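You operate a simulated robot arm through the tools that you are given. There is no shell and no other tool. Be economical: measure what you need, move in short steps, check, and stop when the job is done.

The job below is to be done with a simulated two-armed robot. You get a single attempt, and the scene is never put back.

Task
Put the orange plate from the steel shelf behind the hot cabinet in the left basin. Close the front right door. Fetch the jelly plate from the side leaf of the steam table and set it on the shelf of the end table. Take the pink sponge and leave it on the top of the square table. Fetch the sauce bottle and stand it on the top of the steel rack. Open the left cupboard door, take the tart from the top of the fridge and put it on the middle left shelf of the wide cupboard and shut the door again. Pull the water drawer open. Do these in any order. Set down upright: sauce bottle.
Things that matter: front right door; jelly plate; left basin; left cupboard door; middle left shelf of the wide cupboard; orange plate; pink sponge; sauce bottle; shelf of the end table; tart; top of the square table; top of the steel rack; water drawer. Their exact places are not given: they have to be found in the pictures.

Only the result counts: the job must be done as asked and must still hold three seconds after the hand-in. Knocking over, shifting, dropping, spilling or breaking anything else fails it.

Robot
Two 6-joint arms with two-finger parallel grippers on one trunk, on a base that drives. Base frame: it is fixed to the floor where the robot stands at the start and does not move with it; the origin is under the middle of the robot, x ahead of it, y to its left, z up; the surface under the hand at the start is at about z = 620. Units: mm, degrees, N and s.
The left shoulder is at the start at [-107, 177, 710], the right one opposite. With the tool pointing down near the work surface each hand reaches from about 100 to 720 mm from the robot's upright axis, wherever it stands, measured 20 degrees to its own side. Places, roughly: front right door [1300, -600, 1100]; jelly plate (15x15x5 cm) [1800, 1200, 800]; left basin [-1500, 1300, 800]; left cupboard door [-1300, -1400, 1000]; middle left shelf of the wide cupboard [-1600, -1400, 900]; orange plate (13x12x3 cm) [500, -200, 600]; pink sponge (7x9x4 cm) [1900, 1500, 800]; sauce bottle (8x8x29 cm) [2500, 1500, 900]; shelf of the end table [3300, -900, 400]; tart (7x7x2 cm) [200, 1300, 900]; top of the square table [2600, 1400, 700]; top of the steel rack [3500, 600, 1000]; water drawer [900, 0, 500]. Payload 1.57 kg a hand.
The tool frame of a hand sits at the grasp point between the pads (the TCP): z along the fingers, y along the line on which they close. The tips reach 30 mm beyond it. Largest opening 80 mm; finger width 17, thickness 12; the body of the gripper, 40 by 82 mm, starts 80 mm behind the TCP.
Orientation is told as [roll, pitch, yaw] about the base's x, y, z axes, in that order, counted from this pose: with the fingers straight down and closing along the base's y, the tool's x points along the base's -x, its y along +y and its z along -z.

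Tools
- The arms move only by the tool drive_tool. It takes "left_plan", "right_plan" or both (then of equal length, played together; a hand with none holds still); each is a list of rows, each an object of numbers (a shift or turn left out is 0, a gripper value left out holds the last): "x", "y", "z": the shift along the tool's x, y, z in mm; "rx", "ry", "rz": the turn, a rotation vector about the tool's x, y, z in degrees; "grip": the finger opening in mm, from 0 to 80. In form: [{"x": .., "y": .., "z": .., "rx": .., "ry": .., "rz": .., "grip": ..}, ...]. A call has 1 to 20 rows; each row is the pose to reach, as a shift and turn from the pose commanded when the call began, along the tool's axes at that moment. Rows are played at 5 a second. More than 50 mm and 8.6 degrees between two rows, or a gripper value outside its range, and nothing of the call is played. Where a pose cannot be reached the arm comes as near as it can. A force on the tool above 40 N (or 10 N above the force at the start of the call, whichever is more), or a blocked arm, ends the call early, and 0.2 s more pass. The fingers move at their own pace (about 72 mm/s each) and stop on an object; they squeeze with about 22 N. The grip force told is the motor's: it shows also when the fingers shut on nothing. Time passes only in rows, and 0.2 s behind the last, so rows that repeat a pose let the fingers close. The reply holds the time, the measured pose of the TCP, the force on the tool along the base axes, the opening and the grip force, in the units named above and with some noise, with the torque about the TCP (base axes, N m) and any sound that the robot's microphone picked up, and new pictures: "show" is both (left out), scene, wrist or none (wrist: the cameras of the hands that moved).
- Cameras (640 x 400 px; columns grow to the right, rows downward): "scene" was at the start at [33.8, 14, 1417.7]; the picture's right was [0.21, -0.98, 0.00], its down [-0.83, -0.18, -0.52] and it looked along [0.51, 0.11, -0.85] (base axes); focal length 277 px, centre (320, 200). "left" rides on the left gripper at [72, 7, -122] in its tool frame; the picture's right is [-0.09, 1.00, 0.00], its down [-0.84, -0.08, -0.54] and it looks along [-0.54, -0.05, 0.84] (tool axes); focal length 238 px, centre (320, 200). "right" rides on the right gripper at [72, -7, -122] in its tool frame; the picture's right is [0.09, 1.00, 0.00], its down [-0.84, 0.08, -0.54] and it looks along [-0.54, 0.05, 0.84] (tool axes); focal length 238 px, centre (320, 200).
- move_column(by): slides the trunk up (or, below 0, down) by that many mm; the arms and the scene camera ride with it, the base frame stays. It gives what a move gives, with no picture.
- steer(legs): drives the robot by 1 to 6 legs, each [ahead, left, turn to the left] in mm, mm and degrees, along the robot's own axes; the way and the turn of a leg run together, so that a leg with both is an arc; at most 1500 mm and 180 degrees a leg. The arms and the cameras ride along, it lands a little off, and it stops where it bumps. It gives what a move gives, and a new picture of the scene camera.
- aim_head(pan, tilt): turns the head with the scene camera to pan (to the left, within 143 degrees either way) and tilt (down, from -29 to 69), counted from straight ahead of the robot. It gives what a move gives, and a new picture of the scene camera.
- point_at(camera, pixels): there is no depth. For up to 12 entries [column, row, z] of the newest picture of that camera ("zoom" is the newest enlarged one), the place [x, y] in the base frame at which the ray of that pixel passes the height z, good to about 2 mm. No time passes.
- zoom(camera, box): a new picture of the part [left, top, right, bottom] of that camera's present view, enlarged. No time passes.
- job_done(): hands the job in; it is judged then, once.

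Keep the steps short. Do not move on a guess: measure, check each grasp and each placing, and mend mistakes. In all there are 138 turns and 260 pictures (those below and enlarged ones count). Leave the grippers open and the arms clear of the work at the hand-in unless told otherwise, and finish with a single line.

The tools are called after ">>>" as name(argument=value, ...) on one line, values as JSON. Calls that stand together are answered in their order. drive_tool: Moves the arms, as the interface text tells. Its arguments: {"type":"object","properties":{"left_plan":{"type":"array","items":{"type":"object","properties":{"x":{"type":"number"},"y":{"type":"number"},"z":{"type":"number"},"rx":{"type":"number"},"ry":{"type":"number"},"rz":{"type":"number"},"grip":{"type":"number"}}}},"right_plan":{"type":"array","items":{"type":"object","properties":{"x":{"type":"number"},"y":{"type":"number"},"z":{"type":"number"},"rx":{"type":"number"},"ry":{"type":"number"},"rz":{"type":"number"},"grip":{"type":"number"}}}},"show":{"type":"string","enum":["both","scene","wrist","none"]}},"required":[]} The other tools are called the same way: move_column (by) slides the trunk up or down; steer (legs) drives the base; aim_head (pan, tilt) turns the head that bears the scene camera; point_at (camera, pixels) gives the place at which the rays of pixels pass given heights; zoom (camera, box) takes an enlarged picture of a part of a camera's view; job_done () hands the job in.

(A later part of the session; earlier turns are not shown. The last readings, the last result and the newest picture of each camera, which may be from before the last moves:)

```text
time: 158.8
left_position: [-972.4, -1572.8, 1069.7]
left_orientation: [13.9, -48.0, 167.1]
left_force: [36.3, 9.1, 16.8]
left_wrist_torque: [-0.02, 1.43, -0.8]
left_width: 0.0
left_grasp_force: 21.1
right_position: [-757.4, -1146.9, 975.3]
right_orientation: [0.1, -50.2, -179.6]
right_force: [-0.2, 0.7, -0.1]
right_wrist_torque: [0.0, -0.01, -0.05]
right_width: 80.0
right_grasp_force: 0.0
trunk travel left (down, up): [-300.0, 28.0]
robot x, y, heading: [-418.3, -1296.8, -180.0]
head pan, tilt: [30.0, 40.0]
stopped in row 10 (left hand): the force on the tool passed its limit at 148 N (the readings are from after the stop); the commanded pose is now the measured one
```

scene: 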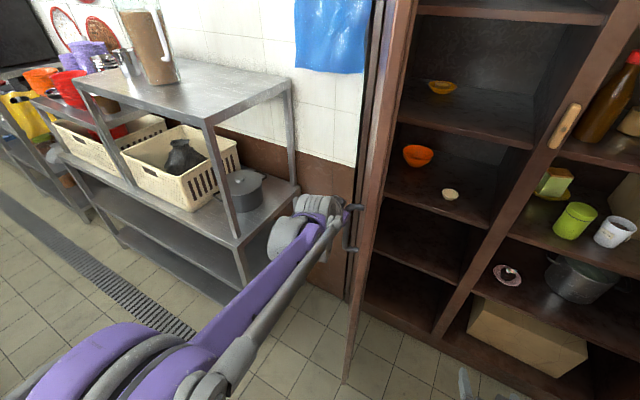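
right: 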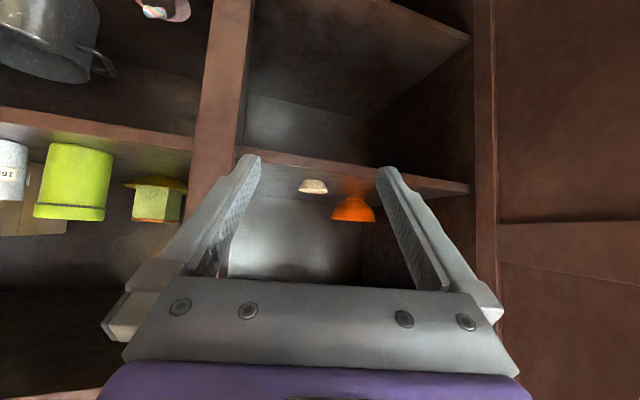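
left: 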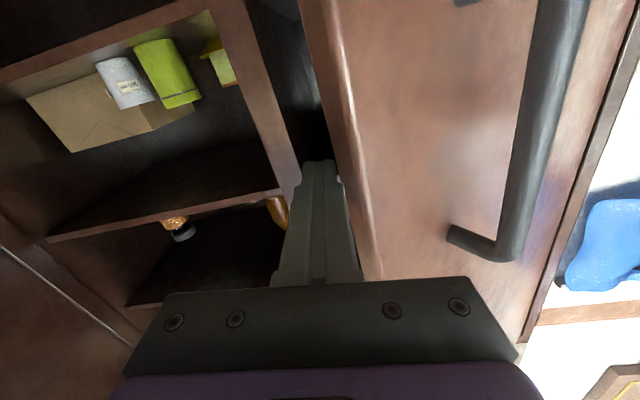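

The hand touches the handle from outside. Now swing the door shut by sliding the base right.

>>> steer(legs=[[15, -200, 0]])

```text
time: 161.2
left_position: [-988.4, -1379.4, 1070.0]
left_orientation: [13.9, -48.0, 167.4]
left_force: [-0.9, -0.5, -0.1]
left_wrist_torque: [0.01, -0.03, 0.01]
left_width: 0.0
left_grasp_force: 21.7
right_position: [-773.7, -950.4, 975.8]
right_orientation: [0.1, -50.0, -179.5]
right_force: [0.5, -0.4, 0.5]
right_wrist_torque: [-0.02, 0.03, -0.01]
right_width: 80.0
right_grasp_force: 0.1
trunk travel left (down, up): [-300.0, 28.0]
robot x, y, heading: [-432.4, -1102.1, -179.4]
head pan, tilt: [30.0, 40.0]
```

scene: 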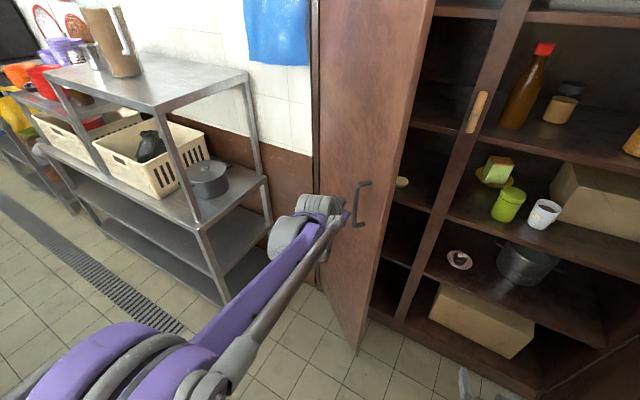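

Door is half shut. Continue forward-right.

>>> steer(legs=[[130, -80, 0]])

```text
time: 162.6
left_position: [-1114.4, -1307.7, 1068.7]
left_orientation: [13.8, -47.9, 167.6]
left_force: [-4.3, -11.1, -3.9]
left_wrist_torque: [-0.15, 0.0, 0.35]
left_width: 0.3
left_grasp_force: 21.3
right_position: [-899.7, -877.3, 974.5]
right_orientation: [0.0, -50.0, -179.2]
right_force: [-1.2, 0.2, -0.5]
right_wrist_torque: [-0.02, -0.02, 0.0]
right_width: 79.9
right_grasp_force: 0.0
trunk travel left (down, up): [-300.0, 28.0]
robot x, y, heading: [-559.8, -1028.6, -179.6]
head pan, tilt: [30.0, 40.0]
```

scene: 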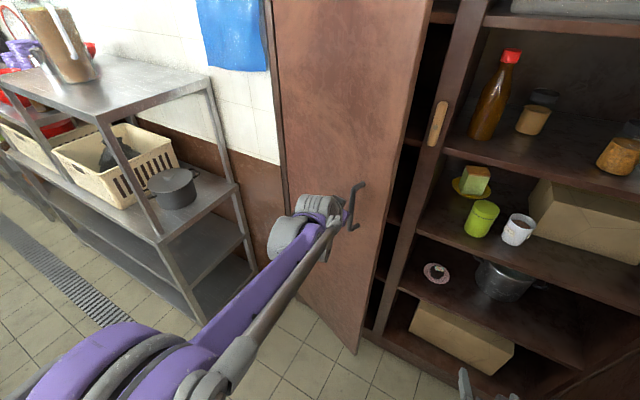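

Almost shut; push straight ahead until it stops.

>>> steer(legs=[[140, 15, 0]])

```text
time: 163.9
left_position: [-1252.3, -1321.5, 1070.5]
left_orientation: [14.1, -48.0, 167.5]
left_force: [-0.6, -0.1, -0.6]
left_wrist_torque: [-0.02, -0.02, 0.0]
left_width: 0.1
left_grasp_force: 21.4
right_position: [-1039.6, -891.7, 975.8]
right_orientation: [0.1, -50.2, -179.3]
right_force: [0.9, 0.5, 0.6]
right_wrist_torque: [0.0, -0.05, -0.02]
right_width: 79.8
right_grasp_force: 0.0
trunk travel left (down, up): [-300.0, 28.0]
robot x, y, heading: [-698.7, -1040.9, -179.7]
head pan, tilt: [30.0, 40.0]
```

scene: 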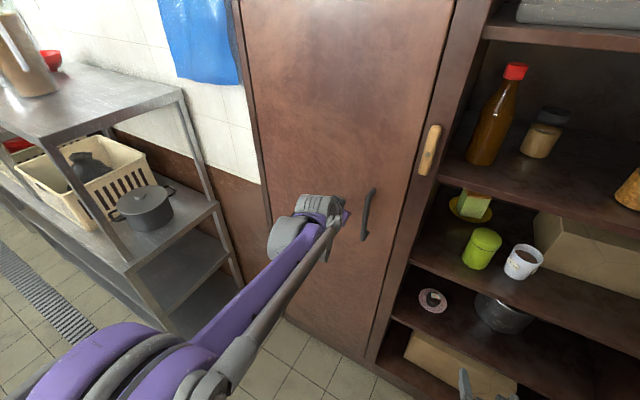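

>>> steer(legs=[[60, 0, 0]])

>>> zoom(camera="scene", box=[220, 0, 480, 380])

```text
time: 164.8
left_position: [-1276.1, -1322.6, 1070.4]
left_orientation: [13.8, -47.2, 167.9]
left_force: [24.7, 1.7, 11.2]
left_wrist_torque: [-0.07, 0.02, 0.01]
left_width: 0.0
left_grasp_force: 21.5
right_position: [-1071.7, -892.5, 975.5]
right_orientation: [0.2, -50.4, -179.2]
right_force: [-0.3, 0.4, -0.4]
right_wrist_torque: [0.01, 0.0, 0.0]
right_width: 79.9
right_grasp_force: 0.1
trunk travel left (down, up): [-300.0, 28.0]
robot x, y, heading: [-731.3, -1044.1, -179.3]
head pan, tilt: [30.0, 40.0]
stopped in leg 1: the force on the tool passed its limit at 128 N (the readings are from after the stop); the commanded pose is now the measured one
```

scene: 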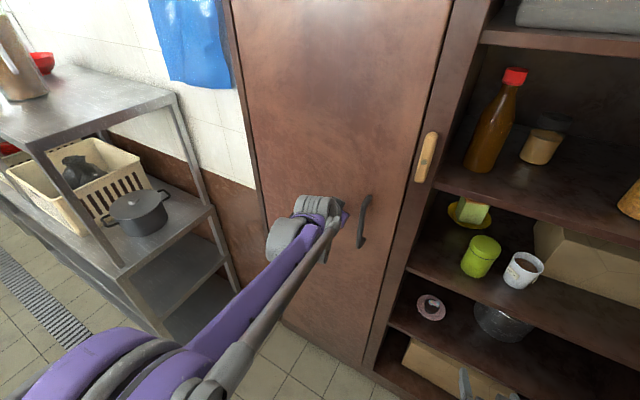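

```text
1.05 times, centred on (350, 190) of scene (not enlarged: the box is as wide or as high as the picture)
```

zoom: 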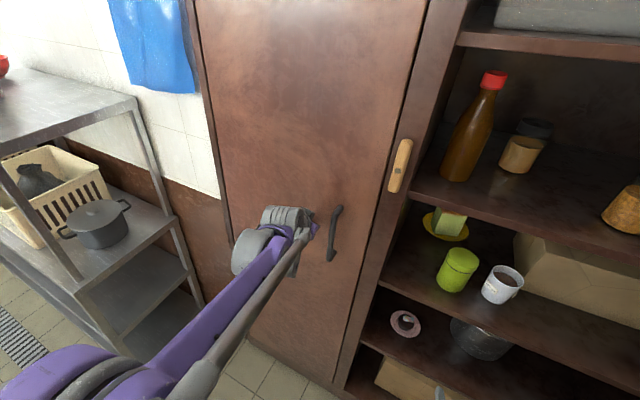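

Left door is shut. Retract the left arm, then go to the water drawer on the hot cabinet's left side.

>>> drive_tool(left_plan=[{"x": 28, "z": -33}, {"x": 56, "z": -66}, {"x": 84, "z": -99}, {"x": 112, "z": -132}, {"x": 135, "z": -158}, {"x": 150, "z": -185}], show="none")

>>> steer(legs=[[-550, 0, 0], [0, -1500, 0], [0, -140, 0], [0, 0, 90], [0, 1000, 0]])

```text
time: 166.2
left_position: [-1041.9, -1328.3, 1081.5]
left_orientation: [13.7, -47.1, 167.8]
left_force: [0.0, 0.6, 0.1]
left_wrist_torque: [0.01, -0.01, 0.03]
left_width: 0.0
left_grasp_force: 20.6
right_position: [-1073.9, -894.5, 975.1]
right_orientation: [0.1, -50.3, -179.3]
right_force: [-0.2, 0.6, 0.9]
right_wrist_torque: [0.01, -0.01, 0.02]
right_width: 79.7
right_grasp_force: 0.1
trunk travel left (down, up): [-300.0, 28.0]
robot x, y, heading: [-733.7, -1044.9, -179.5]
head pan, tilt: [30.0, 40.0]
```

```text
time: 196.3
left_position: [1115.8, 295.5, 1080.4]
left_orientation: [13.6, -47.2, -103.3]
left_force: [-0.8, 1.6, 0.4]
left_wrist_torque: [-0.03, -0.03, -0.03]
left_width: 0.0
left_grasp_force: 21.5
right_position: [678.7, 271.5, 975.8]
right_orientation: [0.1, -50.2, -90.3]
right_force: [0.3, 0.5, 0.1]
right_wrist_torque: [0.0, 0.0, 0.0]
right_width: 79.9
right_grasp_force: 0.1
trunk travel left (down, up): [-300.0, 28.0]
robot x, y, heading: [835.6, 610.0, -90.5]
head pan, tilt: [30.0, 40.0]
```

scene: 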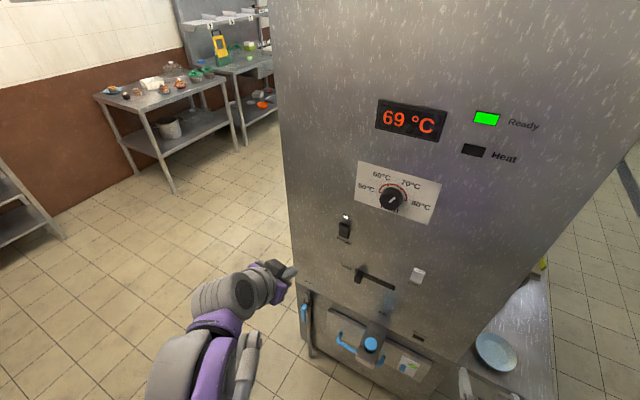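

Now look straight at the drawer front.

>>> aim_head(pan=0, tilt=62)

>>> zoom(camera="scene", box=[180, 20, 460, 220])

```text
time: 197.3
left_position: [1116.2, 295.4, 1080.5]
left_orientation: [13.6, -47.2, -103.2]
left_force: [-1.0, 0.4, -0.6]
left_wrist_torque: [0.02, 0.01, -0.01]
left_width: 0.1
left_grasp_force: 20.7
right_position: [679.4, 272.3, 974.7]
right_orientation: [0.1, -50.1, -90.3]
right_force: [0.0, -0.7, -0.7]
right_wrist_torque: [0.03, 0.01, 0.05]
right_width: 80.1
right_grasp_force: 0.1
trunk travel left (down, up): [-300.0, 28.0]
robot x, y, heading: [832.3, 607.6, -90.5]
head pan, tilt: [0.0, 62.0]
```

scene: 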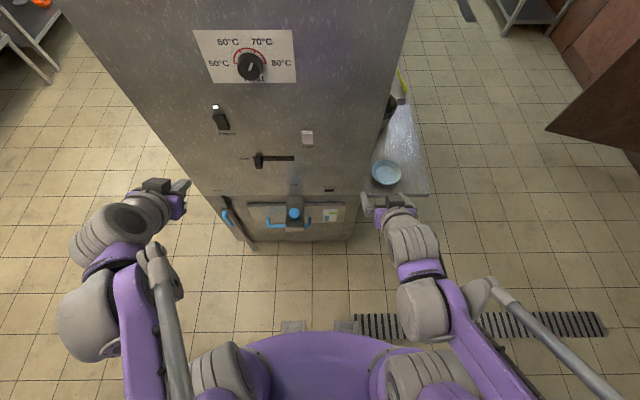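

```text
2.00 times, centred on (320, 120) of scene
```

zoom: 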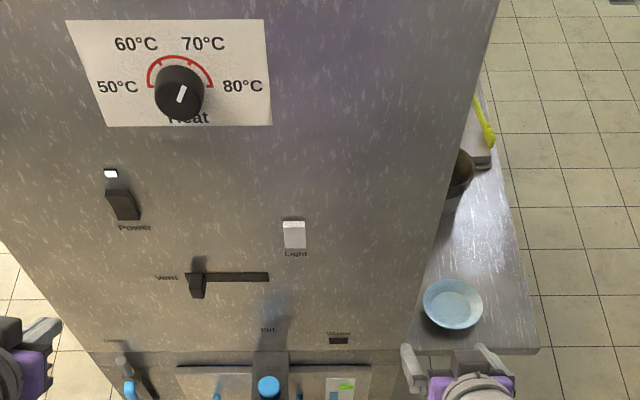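

>>> point_at(camera="scene", pixels=[[267, 224, 500], [267, 224, 450], [310, 226, 500], [293, 214, 600], [293, 214, 560], [247, 204, 600], [355, 204, 600], [295, 232, 500]])

>>> move_column(by=-250)

>>> zoom(camera="right", box=[0, 0, 640, 400])

```text
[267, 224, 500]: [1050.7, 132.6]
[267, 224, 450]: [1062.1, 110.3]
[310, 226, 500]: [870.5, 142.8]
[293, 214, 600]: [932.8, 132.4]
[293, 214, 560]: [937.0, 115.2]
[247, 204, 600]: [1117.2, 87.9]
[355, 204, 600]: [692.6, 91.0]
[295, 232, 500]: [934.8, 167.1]
```

```text
time: 199.8
left_position: [1115.8, 295.3, 830.4]
left_orientation: [13.6, -47.2, -103.1]
left_force: [0.0, -0.6, 1.1]
left_wrist_torque: [-0.02, -0.01, 0.02]
left_width: 0.2
left_grasp_force: 21.7
right_position: [679.2, 271.4, 724.5]
right_orientation: [0.1, -50.2, -90.3]
right_force: [0.4, -0.1, 0.6]
right_wrist_torque: [-0.01, -0.01, 0.01]
right_width: 80.3
right_grasp_force: 0.0
trunk travel left (down, up): [-50.0, 278.0]
robot x, y, heading: [836.1, 613.7, -90.5]
head pan, tilt: [0.0, 62.0]
```

```text
1.00 times, centred on (320, 200) of right (not enlarged: the box is as wide or as high as the picture)
```

zoom: 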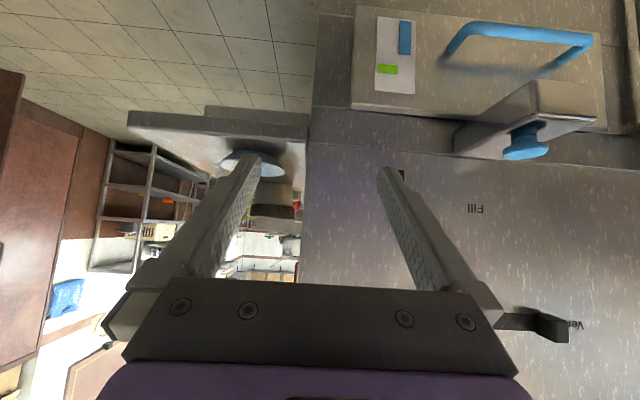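

Wrist view (upside down): blue U-bar below the spout box with the blue button. Bring the right hand lower and more level to measure it.

>>> drive_tool(right_plan=[{"x": 10, "y": 20, "z": 8, "ry": -7}, {"x": 22, "y": 45, "z": 18, "ry": -14}, {"x": 34, "y": 70, "z": 28, "ry": -21}, {"x": 46, "y": 95, "z": 38, "ry": -28}, {"x": 46, "y": 95, "z": 38, "ry": -28}])

```text
time: 201.1
left_position: [1116.3, 294.3, 831.4]
left_orientation: [13.6, -47.2, -103.2]
left_force: [-1.1, 0.0, -0.3]
left_wrist_torque: [0.01, 0.0, 0.02]
left_width: 0.0
left_grasp_force: 21.2
right_position: [777.3, 261.1, 697.9]
right_orientation: [0.2, -78.0, -90.5]
right_force: [0.0, 0.3, 0.2]
right_wrist_torque: [0.0, -0.02, -0.03]
right_width: 80.1
right_grasp_force: 0.1
right hand out of reach, approached as far as the arm can: row 4, 5
trunk travel left (down, up): [-50.0, 278.0]
robot x, y, heading: [836.2, 613.3, -90.6]
head pan, tilt: [0.0, 62.0]
```

scene: 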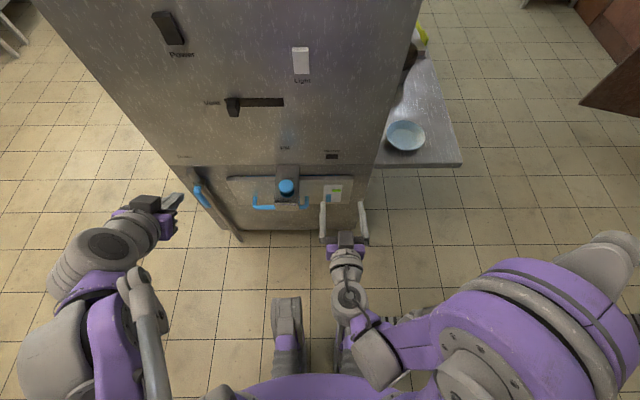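
right: 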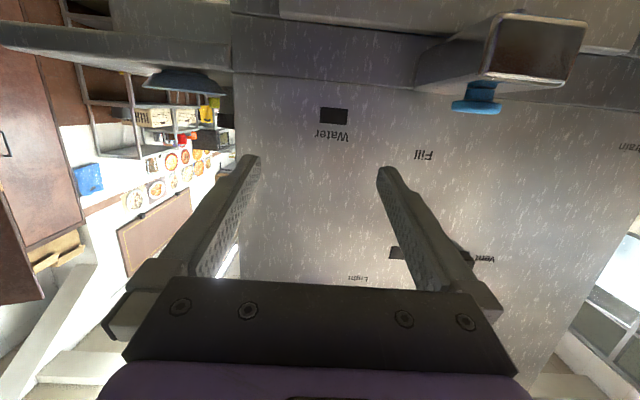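

>>> zoom(camera="scene", box=[180, 150, 380, 275])

>>> point_at(camera="scene", pixels=[[256, 207, 500], [256, 207, 550], [303, 207, 500], [303, 207, 550], [288, 200, 560], [288, 200, 600], [230, 178, 570], [340, 206, 500]])

```text
3.20 times, centred on (280, 212) of scene
```

zoom: 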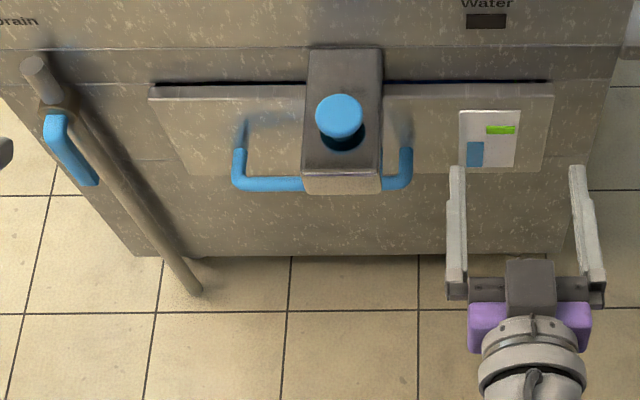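

```text
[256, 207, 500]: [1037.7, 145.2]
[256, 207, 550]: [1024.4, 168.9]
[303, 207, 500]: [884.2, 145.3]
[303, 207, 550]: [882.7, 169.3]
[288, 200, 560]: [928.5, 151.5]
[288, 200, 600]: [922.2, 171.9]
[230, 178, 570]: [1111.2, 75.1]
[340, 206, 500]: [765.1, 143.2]
```

I need a better angle on the bar. Lower the right hand and pitch it down a bit for a wrist view.

>>> drive_tool(right_plan=[{"x": 30, "y": 10, "z": -10, "ry": 5}, {"x": 60, "y": 20, "z": -20, "ry": 10}, {"x": 90, "y": 30, "z": -28, "ry": 15}, {"x": 120, "y": 40, "z": -32, "ry": 20}, {"x": 139, "y": 50, "z": -32, "ry": 20}, {"x": 139, "y": 50, "z": -32, "ry": 20}])

```text
time: 202.4
left_position: [1115.7, 294.8, 830.9]
left_orientation: [13.6, -47.1, -103.2]
left_force: [0.4, 0.3, -0.3]
left_wrist_torque: [0.0, 0.02, 0.01]
left_width: 0.2
left_grasp_force: 21.2
right_position: [837.3, 291.2, 618.5]
right_orientation: [0.0, -58.0, -90.3]
right_force: [-0.8, -0.8, 0.0]
right_wrist_torque: [0.01, -0.04, -0.03]
right_width: 80.0
right_grasp_force: 0.2
right hand out of reach, approached as far as the arm can: row 1, 2, 3, 4, 5, 6
trunk travel left (down, up): [-50.0, 278.0]
robot x, y, heading: [832.5, 616.2, -90.7]
head pan, tilt: [0.0, 62.0]
```

scene: 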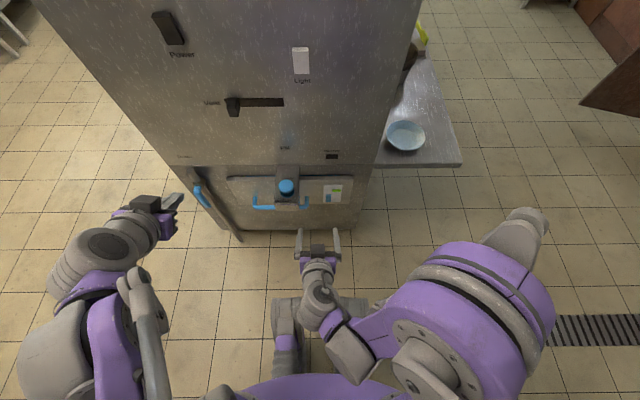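
right: 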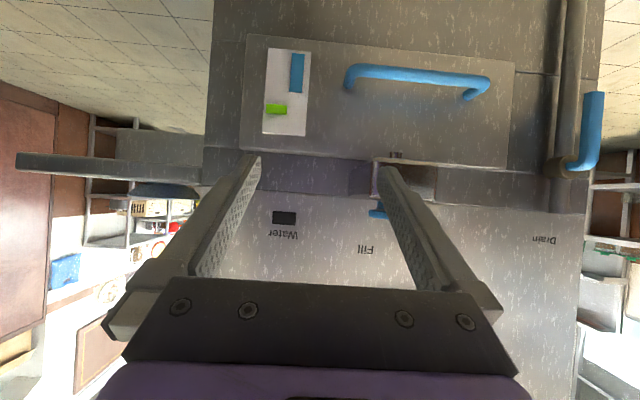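

Good view. Measure the bar ends (350,72) and (488,82) from the wrist at several heights.

>>> point_at(camera="right", pixels=[[350, 70, 500], [350, 70, 480], [350, 70, 460], [350, 70, 440], [488, 80, 500], [488, 80, 480], [488, 80, 460], [488, 80, 440], [420, 73, 480], [420, 73, 460], [405, 180, 560]])

>>> zoom(camera="right", box=[230, 20, 530, 220])

```text
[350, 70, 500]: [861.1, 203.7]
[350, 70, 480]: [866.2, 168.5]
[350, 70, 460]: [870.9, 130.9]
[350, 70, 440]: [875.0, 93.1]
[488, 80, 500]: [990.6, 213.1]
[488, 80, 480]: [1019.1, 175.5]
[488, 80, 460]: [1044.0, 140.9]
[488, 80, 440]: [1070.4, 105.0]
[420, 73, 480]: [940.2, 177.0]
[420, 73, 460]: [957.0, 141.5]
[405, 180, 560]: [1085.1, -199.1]
```

```text
2.00 times, centred on (380, 120) of right
```

zoom: 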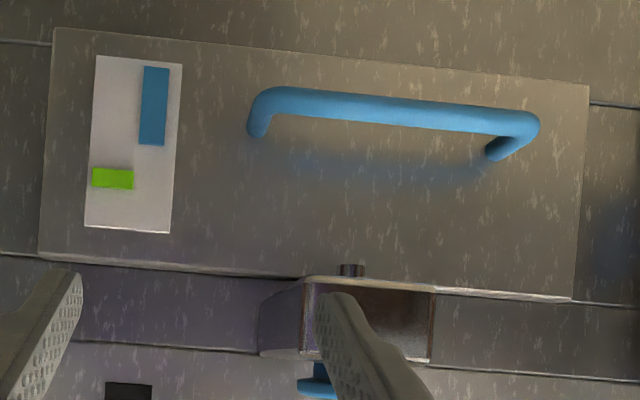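

Bar: z≈457, y≈127, x 875–1048 (spout above only at x≈890–970). Back the base off and shift left, then roll the right hand 90° so the fingers close vertically.

>>> steer(legs=[[-150, 165, 0.6]])

>>> drive_tool(right_plan=[{"rz": 8}, {"rz": 16}, {"rz": 24}, {"rz": 32}, {"rz": 40}, {"rz": 48}, {"rz": 56}, {"rz": 64}, {"rz": 72}, {"rz": 80}, {"rz": 88}, {"rz": 90, "grip": 50}, {"rz": 90, "grip": 50}])

```text
time: 204.7
left_position: [1279.5, 441.2, 831.1]
left_orientation: [13.5, -47.0, -102.3]
left_force: [-0.3, 0.0, 0.1]
left_wrist_torque: [-0.03, -0.03, -0.02]
left_width: 0.0
left_grasp_force: 21.5
right_position: [1003.7, 434.4, 619.4]
right_orientation: [0.2, -57.9, -89.6]
right_force: [0.8, -0.1, -0.3]
right_wrist_torque: [0.01, 0.0, 0.0]
right_width: 80.0
right_grasp_force: 0.1
trunk travel left (down, up): [-50.0, 278.0]
robot x, y, heading: [996.1, 752.2, -89.6]
head pan, tilt: [0.0, 62.0]
stopped in leg 1: the robot was blocked; the commanded pose is now the measured one
```

scene: 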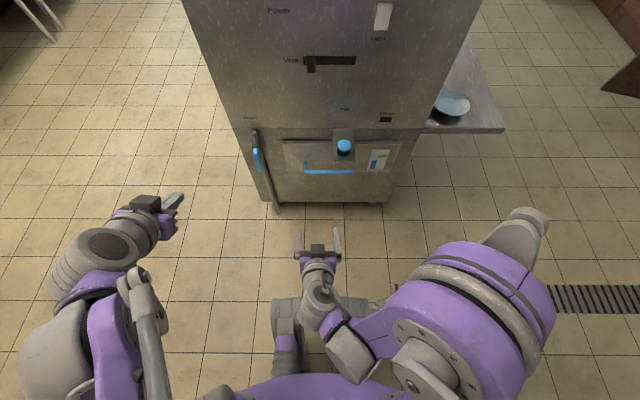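

```text
time: 207.5
left_position: [1280.8, 441.6, 829.9]
left_orientation: [13.7, -47.1, -102.5]
left_force: [0.1, 0.0, 0.3]
left_wrist_torque: [0.02, 0.0, 0.0]
left_width: 0.0
left_grasp_force: 20.9
right_position: [1002.1, 433.4, 618.2]
right_orientation: [58.0, 0.2, -179.5]
right_force: [-0.2, 0.0, -0.2]
right_wrist_torque: [-0.01, 0.03, 0.01]
right_width: 49.9
right_grasp_force: 0.0
trunk travel left (down, up): [-50.0, 278.0]
robot x, y, heading: [993.6, 755.3, -89.7]
head pan, tilt: [0.0, 62.0]
```

scene: 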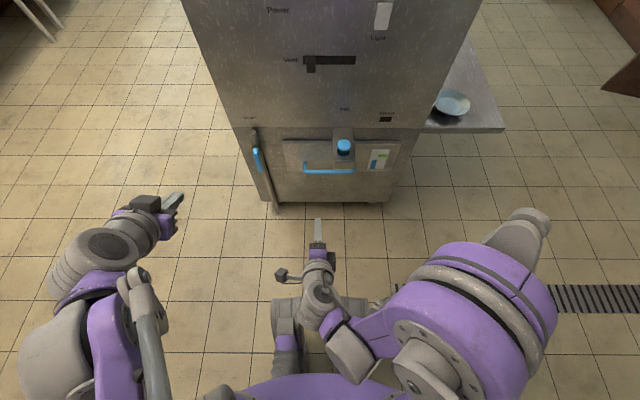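
right: 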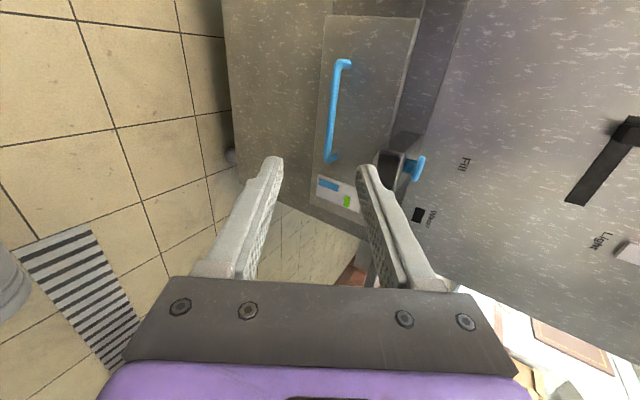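

Hand is rolled. Approach the bar, stopping ~35 mm short.

>>> drive_tool(right_plan=[{"x": 5, "y": 6, "z": 45}, {"x": 10, "y": 12, "z": 90}, {"x": 10, "y": 18, "z": 135}, {"x": 10, "y": 22, "z": 180}, {"x": 10, "y": 25, "z": 225}, {"x": 10, "y": 25, "z": 270}, {"x": 10, "y": 25, "z": 298}, {"x": 10, "y": 25, "z": 298}])

>>> zoom(camera="scene", box=[240, 110, 420, 225])

```text
time: 209.3
left_position: [1281.0, 440.4, 829.6]
left_orientation: [13.7, -46.9, -102.3]
left_force: [-0.7, 0.7, -0.5]
left_wrist_torque: [-0.01, 0.0, -0.01]
left_width: 0.1
left_grasp_force: 21.7
right_position: [1017.3, 168.3, 482.1]
right_orientation: [57.9, 0.2, -179.4]
right_force: [0.2, 0.3, 0.1]
right_wrist_torque: [-0.01, 0.01, -0.02]
right_width: 50.0
right_grasp_force: 0.0
trunk travel left (down, up): [-50.0, 278.0]
robot x, y, heading: [995.8, 757.1, -89.8]
head pan, tilt: [0.0, 62.0]
```

scene: 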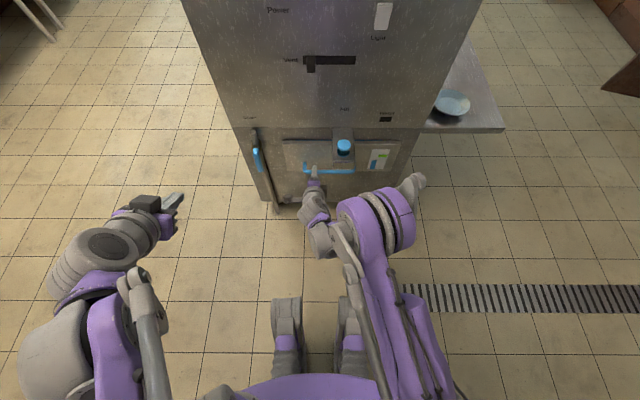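
right: 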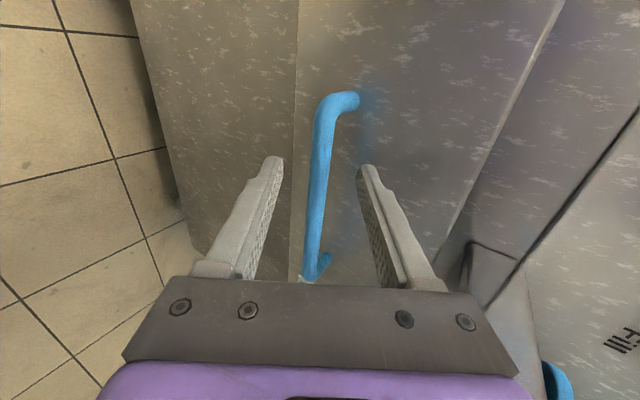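

```text
3.48 times, centred on (330, 168) of scene
```

zoom: 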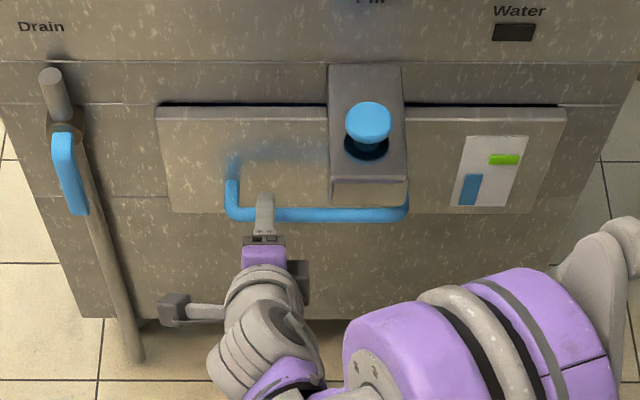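

Bar lies between the fingers. Advance 32 and close.

>>> drive_tool(right_plan=[{"z": 15}, {"z": 28}, {"z": 32}, {"z": 32, "grip": 25}, {"z": 32, "grip": 5}, {"z": 32, "grip": 5}, {"z": 32, "grip": 5}], show="wrist")

```text
time: 210.9
left_position: [1281.5, 440.6, 830.6]
left_orientation: [13.7, -46.9, -102.3]
left_force: [0.4, 0.4, 0.3]
left_wrist_torque: [0.0, 0.02, -0.02]
left_width: 0.0
left_grasp_force: 21.2
right_position: [1015.7, 140.5, 464.5]
right_orientation: [58.0, 0.1, -179.4]
right_force: [-1.0, -2.1, 16.2]
right_wrist_torque: [-0.28, -0.21, 0.3]
right_width: 15.7
right_grasp_force: 31.7
trunk travel left (down, up): [-50.0, 278.0]
robot x, y, heading: [996.2, 754.5, -90.0]
head pan, tilt: [0.0, 62.0]
```

right: 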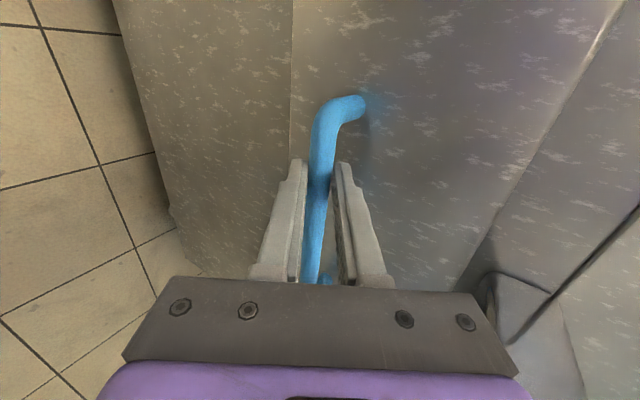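

Gripped. Pull the drawer straight out ~180 mm in small steps.

>>> drive_tool(right_plan=[{"y": -3, "z": -4}, {"y": -8, "z": -12}, {"y": -13, "z": -21}, {"y": -18, "z": -29}, {"y": -24, "z": -38}, {"y": -29, "z": -47}, {"y": -34, "z": -55}, {"y": -40, "z": -64}, {"y": -45, "z": -72}, {"y": -50, "z": -81}, {"y": -56, "z": -89}, {"y": -61, "z": -98}, {"y": -66, "z": -106}, {"y": -72, "z": -115}, {"y": -77, "z": -123}, {"y": -82, "z": -132}, {"y": -88, "z": -140}, {"y": -95, "z": -152}])

```text
time: 211.5
left_position: [1281.1, 441.2, 830.5]
left_orientation: [13.6, -47.0, -102.3]
left_force: [0.7, -0.1, 1.4]
left_wrist_torque: [0.01, -0.01, 0.01]
left_width: 0.0
left_grasp_force: 20.6
right_position: [1015.9, 155.9, 464.8]
right_orientation: [58.1, 0.1, -179.2]
right_force: [-1.0, 2.8, -9.3]
right_wrist_torque: [0.22, -0.29, 0.22]
right_width: 15.5
right_grasp_force: 31.0
trunk travel left (down, up): [-50.0, 278.0]
robot x, y, heading: [1000.0, 752.5, -89.7]
head pan, tilt: [0.0, 62.0]
stopped in row 3 (right hand): the force on the tool passed its limit at 41 N (the readings are from after the stop); the commanded pose is now the measured one
```

scene: 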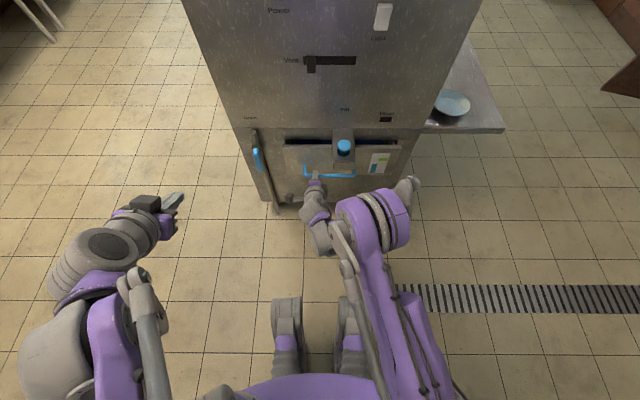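
right: 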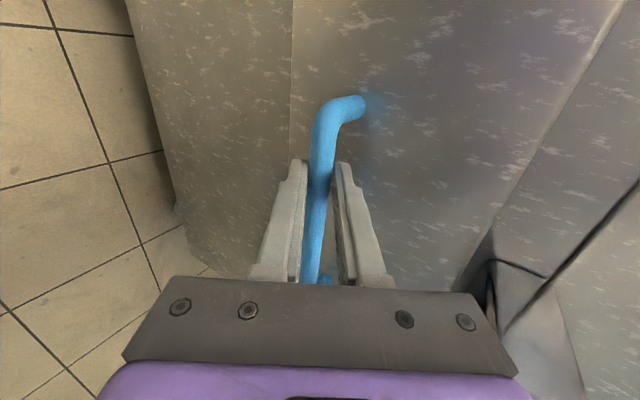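

It moves (dark gap appears). Continue with slower 5 mm rows.

>>> drive_tool(right_plan=[{"y": -1, "z": -2}, {"y": -3, "z": -5}, {"y": -5, "z": -8}, {"y": -7, "z": -12}, {"y": -10, "z": -16}, {"y": -13, "z": -20}, {"y": -15, "z": -24}, {"y": -18, "z": -29}, {"y": -21, "z": -33}, {"y": -24, "z": -38}, {"y": -26, "z": -42}, {"y": -29, "z": -46}, {"y": -32, "z": -51}, {"y": -34, "z": -55}, {"y": -37, "z": -59}, {"y": -40, "z": -63}, {"y": -42, "z": -67}, {"y": -45, "z": -72}, {"y": -48, "z": -76}, {"y": -50, "z": -80}], show="scene")

```text
time: 215.7
left_position: [1281.8, 441.3, 831.0]
left_orientation: [13.6, -47.0, -102.3]
left_force: [-0.1, -0.4, 0.2]
left_wrist_torque: [0.02, -0.01, -0.01]
left_width: 0.0
left_grasp_force: 21.6
right_position: [1016.0, 253.2, 464.8]
right_orientation: [58.3, 0.2, -178.9]
right_force: [6.4, -0.3, 36.8]
right_wrist_torque: [-0.73, 0.14, -0.38]
right_width: 15.6
right_grasp_force: 31.5
trunk travel left (down, up): [-50.0, 278.0]
robot x, y, heading: [992.5, 752.7, -89.6]
head pan, tilt: [0.0, 62.0]
```

scene: 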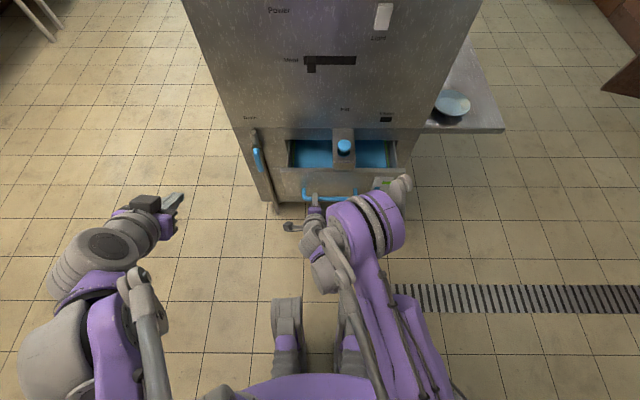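

Open 113 mm. Continue another ~90 mm, easing the vertical load.

>>> drive_tool(right_plan=[{"y": 2, "z": -1}, {"y": 1, "z": -5}, {"y": -1, "z": -9}, {"y": -4, "z": -14}, {"y": -6, "z": -18}, {"y": -9, "z": -22}, {"y": -12, "z": -27}, {"y": -14, "z": -31}, {"y": -17, "z": -35}, {"y": -20, "z": -40}, {"y": -22, "z": -44}, {"y": -25, "z": -48}, {"y": -28, "z": -53}, {"y": -30, "z": -57}, {"y": -33, "z": -61}, {"y": -36, "z": -66}, {"y": -38, "z": -70}, {"y": -41, "z": -75}, {"y": -44, "z": -79}], show="scene")

```text
time: 217.2
left_position: [1282.2, 441.4, 830.7]
left_orientation: [13.5, -47.0, -102.3]
left_force: [0.1, 0.6, 0.3]
left_wrist_torque: [-0.01, 0.0, 0.01]
left_width: 0.1
left_grasp_force: 21.2
right_position: [1013.1, 273.7, 467.5]
right_orientation: [57.7, 0.0, -179.5]
right_force: [0.5, 1.4, -12.3]
right_wrist_torque: [0.26, -0.04, 0.03]
right_width: 16.1
right_grasp_force: 6.2
right hand out of reach, approached as far as the arm can: row 7
trunk travel left (down, up): [-50.0, 278.0]
robot x, y, heading: [998.3, 753.0, -89.9]
head pan, tilt: [0.0, 62.0]
stopped in row 7 (right hand): the force on the tool passed its limit at 50 N (the readings are from after the stop); the commanded pose is now the measured one
```

scene: 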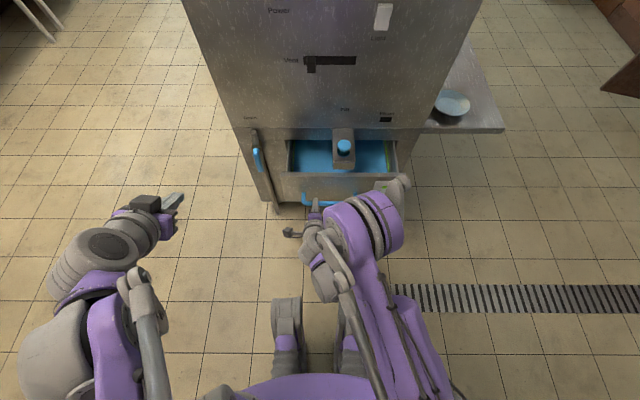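

>>> drive_tool(right_plan=[{"y": -1, "z": -2}, {"y": -3, "z": -5}, {"y": -5, "z": -8}, {"y": -7, "z": -12}, {"y": -10, "z": -16}, {"y": -13, "z": -20}, {"y": -15, "z": -24}, {"y": -18, "z": -29}, {"y": -21, "z": -33}], show="wrist")

```text
time: 217.8
left_position: [1281.1, 441.2, 829.0]
left_orientation: [13.6, -46.9, -102.5]
left_force: [-0.9, -0.4, -0.2]
left_wrist_torque: [0.04, 0.0, 0.01]
left_width: 0.2
left_grasp_force: 21.4
right_position: [1013.9, 275.1, 468.5]
right_orientation: [57.4, 0.0, -179.9]
right_force: [0.1, 1.8, -17.9]
right_wrist_torque: [0.46, -0.26, 0.61]
right_width: 15.8
right_grasp_force: 31.4
right hand out of reach, approached as far as the arm can: row 2, 3
trunk travel left (down, up): [-50.0, 278.0]
robot x, y, heading: [995.4, 754.5, -89.7]
head pan, tilt: [0.0, 62.0]
stopped in row 3 (right hand): the force on the tool passed its limit at 44 N (the readings are from after the stop); the commanded pose is now the measured one
```

right: 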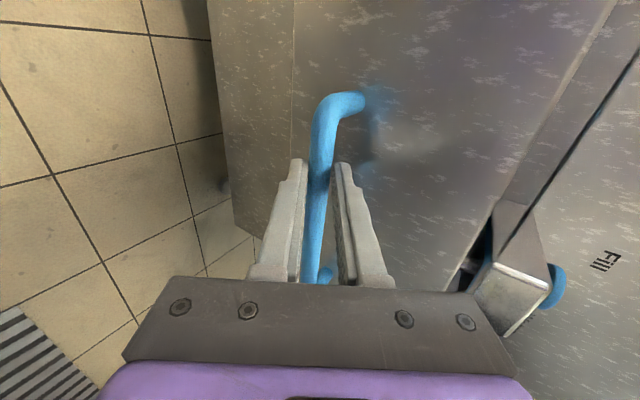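

Arm geometry limits this pull (opened ~135 mm). Re-grip from above with the fingers pointing down, to pull farther: release, rise, rotate.

>>> drive_tool(right_plan=[{"grip": 50}, {"grip": 50}, {"z": -35}, {"z": -70}, {"y": 15, "z": -75, "rx": 8}, {"y": 30, "z": -72, "rx": 16}, {"y": 45, "z": -66, "rx": 24}, {"y": 60, "z": -58, "rx": 32}, {"y": 72, "z": -50, "rx": 40}, {"y": 83, "z": -40, "rx": 48}, {"y": 83, "z": -40, "rx": 56}, {"y": 83, "z": -40, "rx": 58}, {"y": 83, "z": -40, "rx": 58}], show="wrist")

>>> zoom(camera="scene", box=[240, 110, 420, 225])

```text
time: 220.6
left_position: [1281.1, 441.0, 829.6]
left_orientation: [13.6, -47.0, -102.4]
left_force: [-0.6, -0.5, 0.1]
left_wrist_torque: [0.01, 0.03, 0.01]
left_width: 0.0
left_grasp_force: 21.3
right_position: [1014.3, 265.3, 562.1]
right_orientation: [-0.5, 0.0, -179.8]
right_force: [-0.2, -0.6, 0.1]
right_wrist_torque: [0.01, -0.01, -0.01]
right_width: 50.1
right_grasp_force: 0.2
right hand out of reach, approached as far as the arm can: row 3, 4
trunk travel left (down, up): [-50.0, 278.0]
robot x, y, heading: [998.2, 753.3, -89.8]
head pan, tilt: [0.0, 62.0]
```

right: 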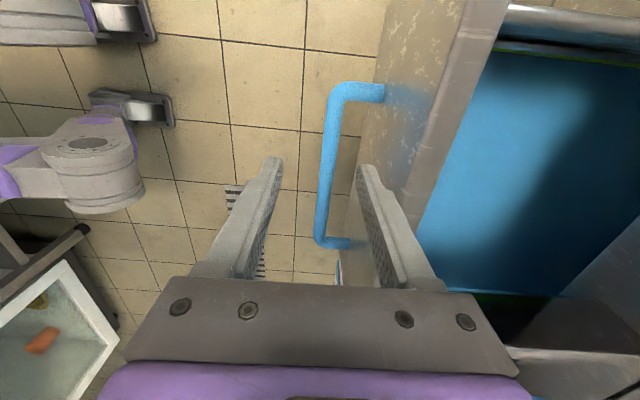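

```text
3.48 times, centred on (330, 168) of scene
```

zoom: 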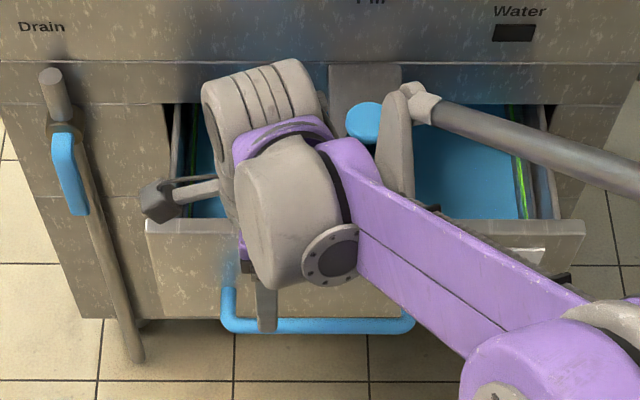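

Bar aligned with the axis. Descend 95 and grip.

>>> drive_tool(right_plan=[{"z": 40}, {"z": 75}, {"z": 92}, {"z": 96}, {"z": 96, "grip": 25}, {"z": 96, "grip": 5}, {"z": 96, "grip": 5}], show="none")

>>> drive_tool(right_plan=[{"y": -2}, {"y": -5}, {"y": -9}, {"y": -14}, {"y": -19}, {"y": -24}, {"y": -29}, {"y": -34}, {"y": -39}, {"y": -44}, {"y": -49}, {"y": -54}, {"y": -59}, {"y": -64}, {"y": -69}, {"y": -74}, {"y": -79}, {"y": -84}], show="wrist")

```text
time: 222.2
left_position: [1280.6, 442.1, 830.2]
left_orientation: [13.6, -47.0, -102.4]
left_force: [0.3, 0.1, 0.2]
left_wrist_torque: [0.03, -0.01, -0.01]
left_width: 0.0
left_grasp_force: 21.6
right_position: [1012.1, 266.4, 464.9]
right_orientation: [-0.5, 0.0, -179.8]
right_force: [0.2, -0.1, -7.7]
right_wrist_torque: [-1.88, -0.06, -0.3]
right_width: 20.7
right_grasp_force: 9.3
trunk travel left (down, up): [-50.0, 278.0]
robot x, y, heading: [997.1, 750.3, -89.9]
head pan, tilt: [0.0, 62.0]
```

```text
time: 226.0
left_position: [1282.3, 441.2, 830.1]
left_orientation: [13.6, -47.1, -102.3]
left_force: [0.1, -0.4, 0.4]
left_wrist_torque: [-0.03, 0.01, 0.02]
left_width: 0.0
left_grasp_force: 21.1
right_position: [1015.4, 349.8, 465.8]
right_orientation: [-0.4, 0.0, -179.7]
right_force: [-2.8, -1.2, 16.5]
right_wrist_torque: [-2.31, 0.18, -0.22]
right_width: 20.9
right_grasp_force: 8.7
trunk travel left (down, up): [-50.0, 278.0]
robot x, y, heading: [999.4, 752.6, -89.6]
head pan, tilt: [0.0, 62.0]
```

right: 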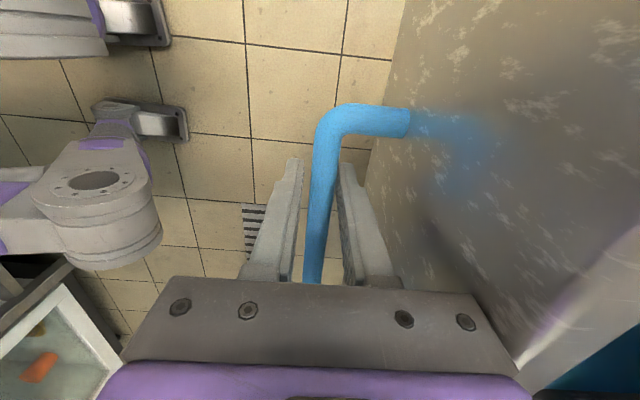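

Opened ~220 mm. Pull a further 70 mm or until its stop.

>>> drive_tool(right_plan=[{"y": -4}, {"y": -9}, {"y": -14}, {"y": -19}, {"y": -24}, {"y": -29}, {"y": -34}, {"y": -39}, {"y": -44}, {"y": -49}, {"y": -54}, {"y": -59}, {"y": -64}, {"y": -70}], show="scene")

```text
time: 228.7
left_position: [1282.2, 441.5, 830.0]
left_orientation: [13.5, -47.0, -102.4]
left_force: [-0.3, 0.5, -0.1]
left_wrist_torque: [0.05, -0.03, -0.03]
left_width: 0.0
left_grasp_force: 21.1
right_position: [1012.0, 402.2, 466.6]
right_orientation: [0.4, -0.1, 180.0]
right_force: [0.6, -33.7, -12.2]
right_wrist_torque: [-0.14, -0.21, 0.15]
right_width: 34.0
right_grasp_force: 16.4
trunk travel left (down, up): [-50.0, 278.0]
robot x, y, heading: [997.6, 753.5, -90.0]
head pan, tilt: [0.0, 62.0]
stopped in row 13 (right hand): the force on the tool passed its limit at 42 N (the readings are from after the stop); the commanded pose is now the measured one
```

scene: 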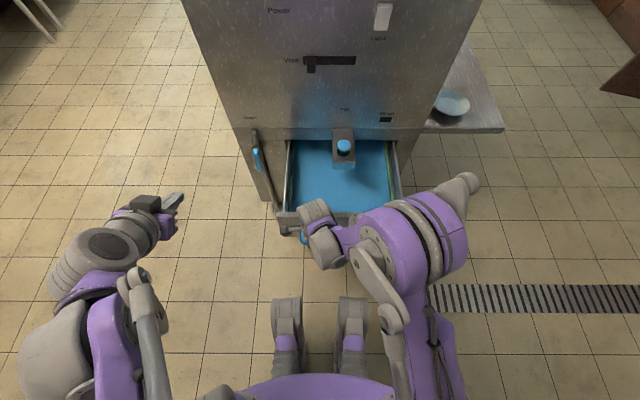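

The drawer reached its stop (≈260 mm open). Release and lift clear; raise the trunk again.

>>> drive_tool(right_plan=[{"y": 1, "grip": 60}, {"y": 1, "grip": 60}, {"y": 1, "z": -40}, {"y": 1, "z": -85}, {"y": 1, "z": -130}, {"y": 1, "z": -175}, {"y": 1, "z": -220}], show="none")

>>> move_column(by=270)

>>> aim_head(pan=110, tilt=30)

```text
time: 230.3
left_position: [1280.9, 440.9, 829.4]
left_orientation: [13.6, -47.0, -102.4]
left_force: [-0.1, -0.1, 0.1]
left_wrist_torque: [0.02, 0.04, -0.02]
left_width: 0.2
left_grasp_force: 21.2
right_position: [1014.6, 405.2, 686.4]
right_orientation: [0.0, -0.2, -180.0]
right_force: [0.8, -0.1, 0.5]
right_wrist_torque: [-0.04, -0.03, -0.03]
right_width: 59.8
right_grasp_force: 0.1
trunk travel left (down, up): [-50.0, 278.0]
robot x, y, heading: [996.0, 750.1, -89.8]
head pan, tilt: [0.0, 62.0]
```

```text
time: 233.1
left_position: [1281.3, 444.2, 1101.0]
left_orientation: [13.6, -47.1, -102.4]
left_force: [-0.2, 0.4, 0.0]
left_wrist_torque: [0.02, 0.0, 0.02]
left_width: 0.0
left_grasp_force: 21.4
right_position: [1012.0, 407.6, 956.7]
right_orientation: [0.1, 0.0, -179.9]
right_force: [0.4, 0.5, 0.3]
right_wrist_torque: [-0.05, 0.0, -0.05]
right_width: 60.2
right_grasp_force: 0.1
trunk travel left (down, up): [-320.0, 8.0]
robot x, y, heading: [994.4, 755.4, -89.6]
head pan, tilt: [0.0, 62.0]
```

```text
time: 235.0
left_position: [1281.5, 443.9, 1101.2]
left_orientation: [13.6, -47.2, -102.3]
left_force: [-1.5, -0.4, 0.3]
left_wrist_torque: [0.03, 0.02, -0.05]
left_width: 0.0
left_grasp_force: 21.4
right_position: [1011.6, 407.2, 956.8]
right_orientation: [0.1, -0.1, -179.8]
right_force: [-0.5, 0.0, 0.2]
right_wrist_torque: [-0.05, 0.01, 0.0]
right_width: 59.9
right_grasp_force: 0.2
trunk travel left (down, up): [-320.0, 8.0]
robot x, y, heading: [997.9, 756.5, -89.8]
head pan, tilt: [110.0, 30.0]
```

scene: 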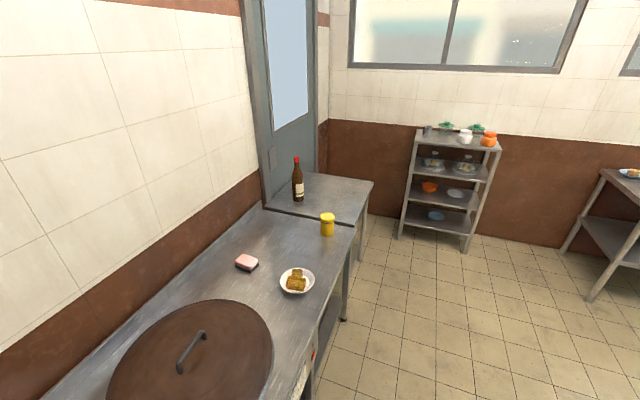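

>>> point_at(camera="scene", pixels=[[246, 265, 820], [297, 282, 840], [327, 230, 850], [298, 200, 750], [350, 228, 800], [372, 182, 750], [262, 207, 800], [343, 318, 0], [468, 253, 0], [398, 237, 0], [280, 282, 840], [315, 282, 840]])

>>> zoom(camera="scene", box=[380, 100, 540, 200])

```text
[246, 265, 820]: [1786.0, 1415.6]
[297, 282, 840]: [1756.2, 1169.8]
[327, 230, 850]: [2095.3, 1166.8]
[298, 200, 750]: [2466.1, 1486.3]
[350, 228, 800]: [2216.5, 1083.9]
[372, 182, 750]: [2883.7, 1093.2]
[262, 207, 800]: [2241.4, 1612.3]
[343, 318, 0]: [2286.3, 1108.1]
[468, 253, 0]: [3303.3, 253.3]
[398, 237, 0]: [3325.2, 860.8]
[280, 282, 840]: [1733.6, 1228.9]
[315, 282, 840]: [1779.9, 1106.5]
```

```text
4.00 times, centred on (460, 150) of scene
```

zoom: 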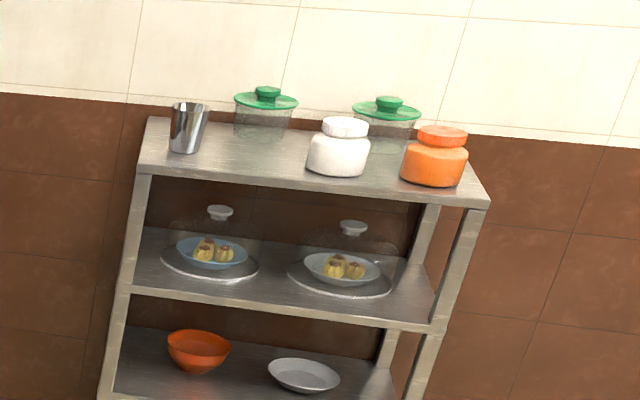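

Found: jelly plate ≈(1757,1168), sponge ≈(1786,1416), bottle ≈(2466,1486) on the lower square table, rack beyond. Plan: right hand takes the plate, left the sponge. Drive there and turn to face the steam table.

>>> steer(legs=[[40, 0, 0], [0, 760, 0], [60, 0, 0], [0, 0, 180]])

>>> aim_head(pan=0, tilt=45)

```text
time: 250.5
left_position: [1440.7, 948.2, 1101.2]
left_orientation: [13.7, -47.2, 81.6]
left_force: [0.2, 0.3, -0.8]
left_wrist_torque: [0.0, 0.02, -0.01]
left_width: 0.1
left_grasp_force: 21.2
right_position: [1705.5, 1003.2, 957.2]
right_orientation: [0.2, 0.0, 4.1]
right_force: [1.1, -0.2, -0.6]
right_wrist_torque: [-0.02, -0.03, -0.03]
right_width: 60.2
right_grasp_force: 0.0
trunk travel left (down, up): [-320.0, 8.0]
robot x, y, heading: [1746.7, 659.8, 94.4]
head pan, tilt: [110.0, 30.0]
```

scene: 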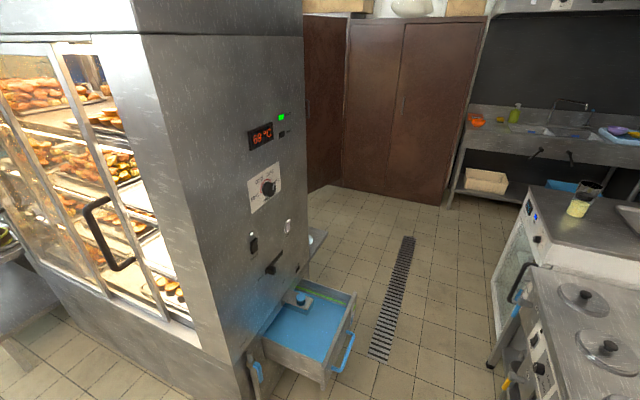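

```text
time: 252.4
left_position: [1441.2, 947.7, 1100.6]
left_orientation: [13.6, -47.3, 81.6]
left_force: [0.4, -0.6, 0.9]
left_wrist_torque: [-0.02, 0.01, 0.01]
left_width: 0.0
left_grasp_force: 21.7
right_position: [1706.0, 1002.3, 957.3]
right_orientation: [0.1, -0.1, 4.2]
right_force: [0.1, 0.7, 0.4]
right_wrist_torque: [0.01, 0.01, 0.03]
right_width: 59.9
right_grasp_force: 0.0
trunk travel left (down, up): [-320.0, 8.0]
robot x, y, heading: [1748.1, 655.6, 94.3]
head pan, tilt: [0.0, 45.0]
```

scene: 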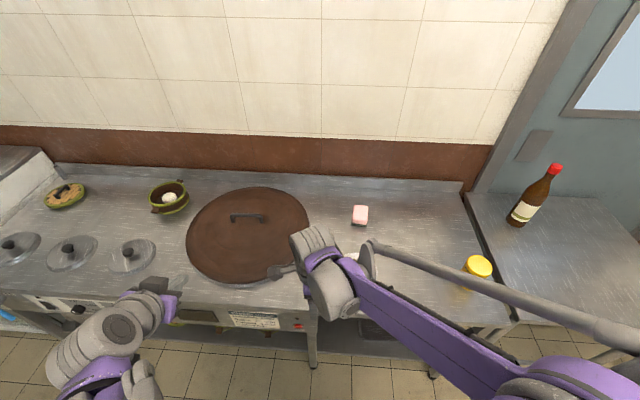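

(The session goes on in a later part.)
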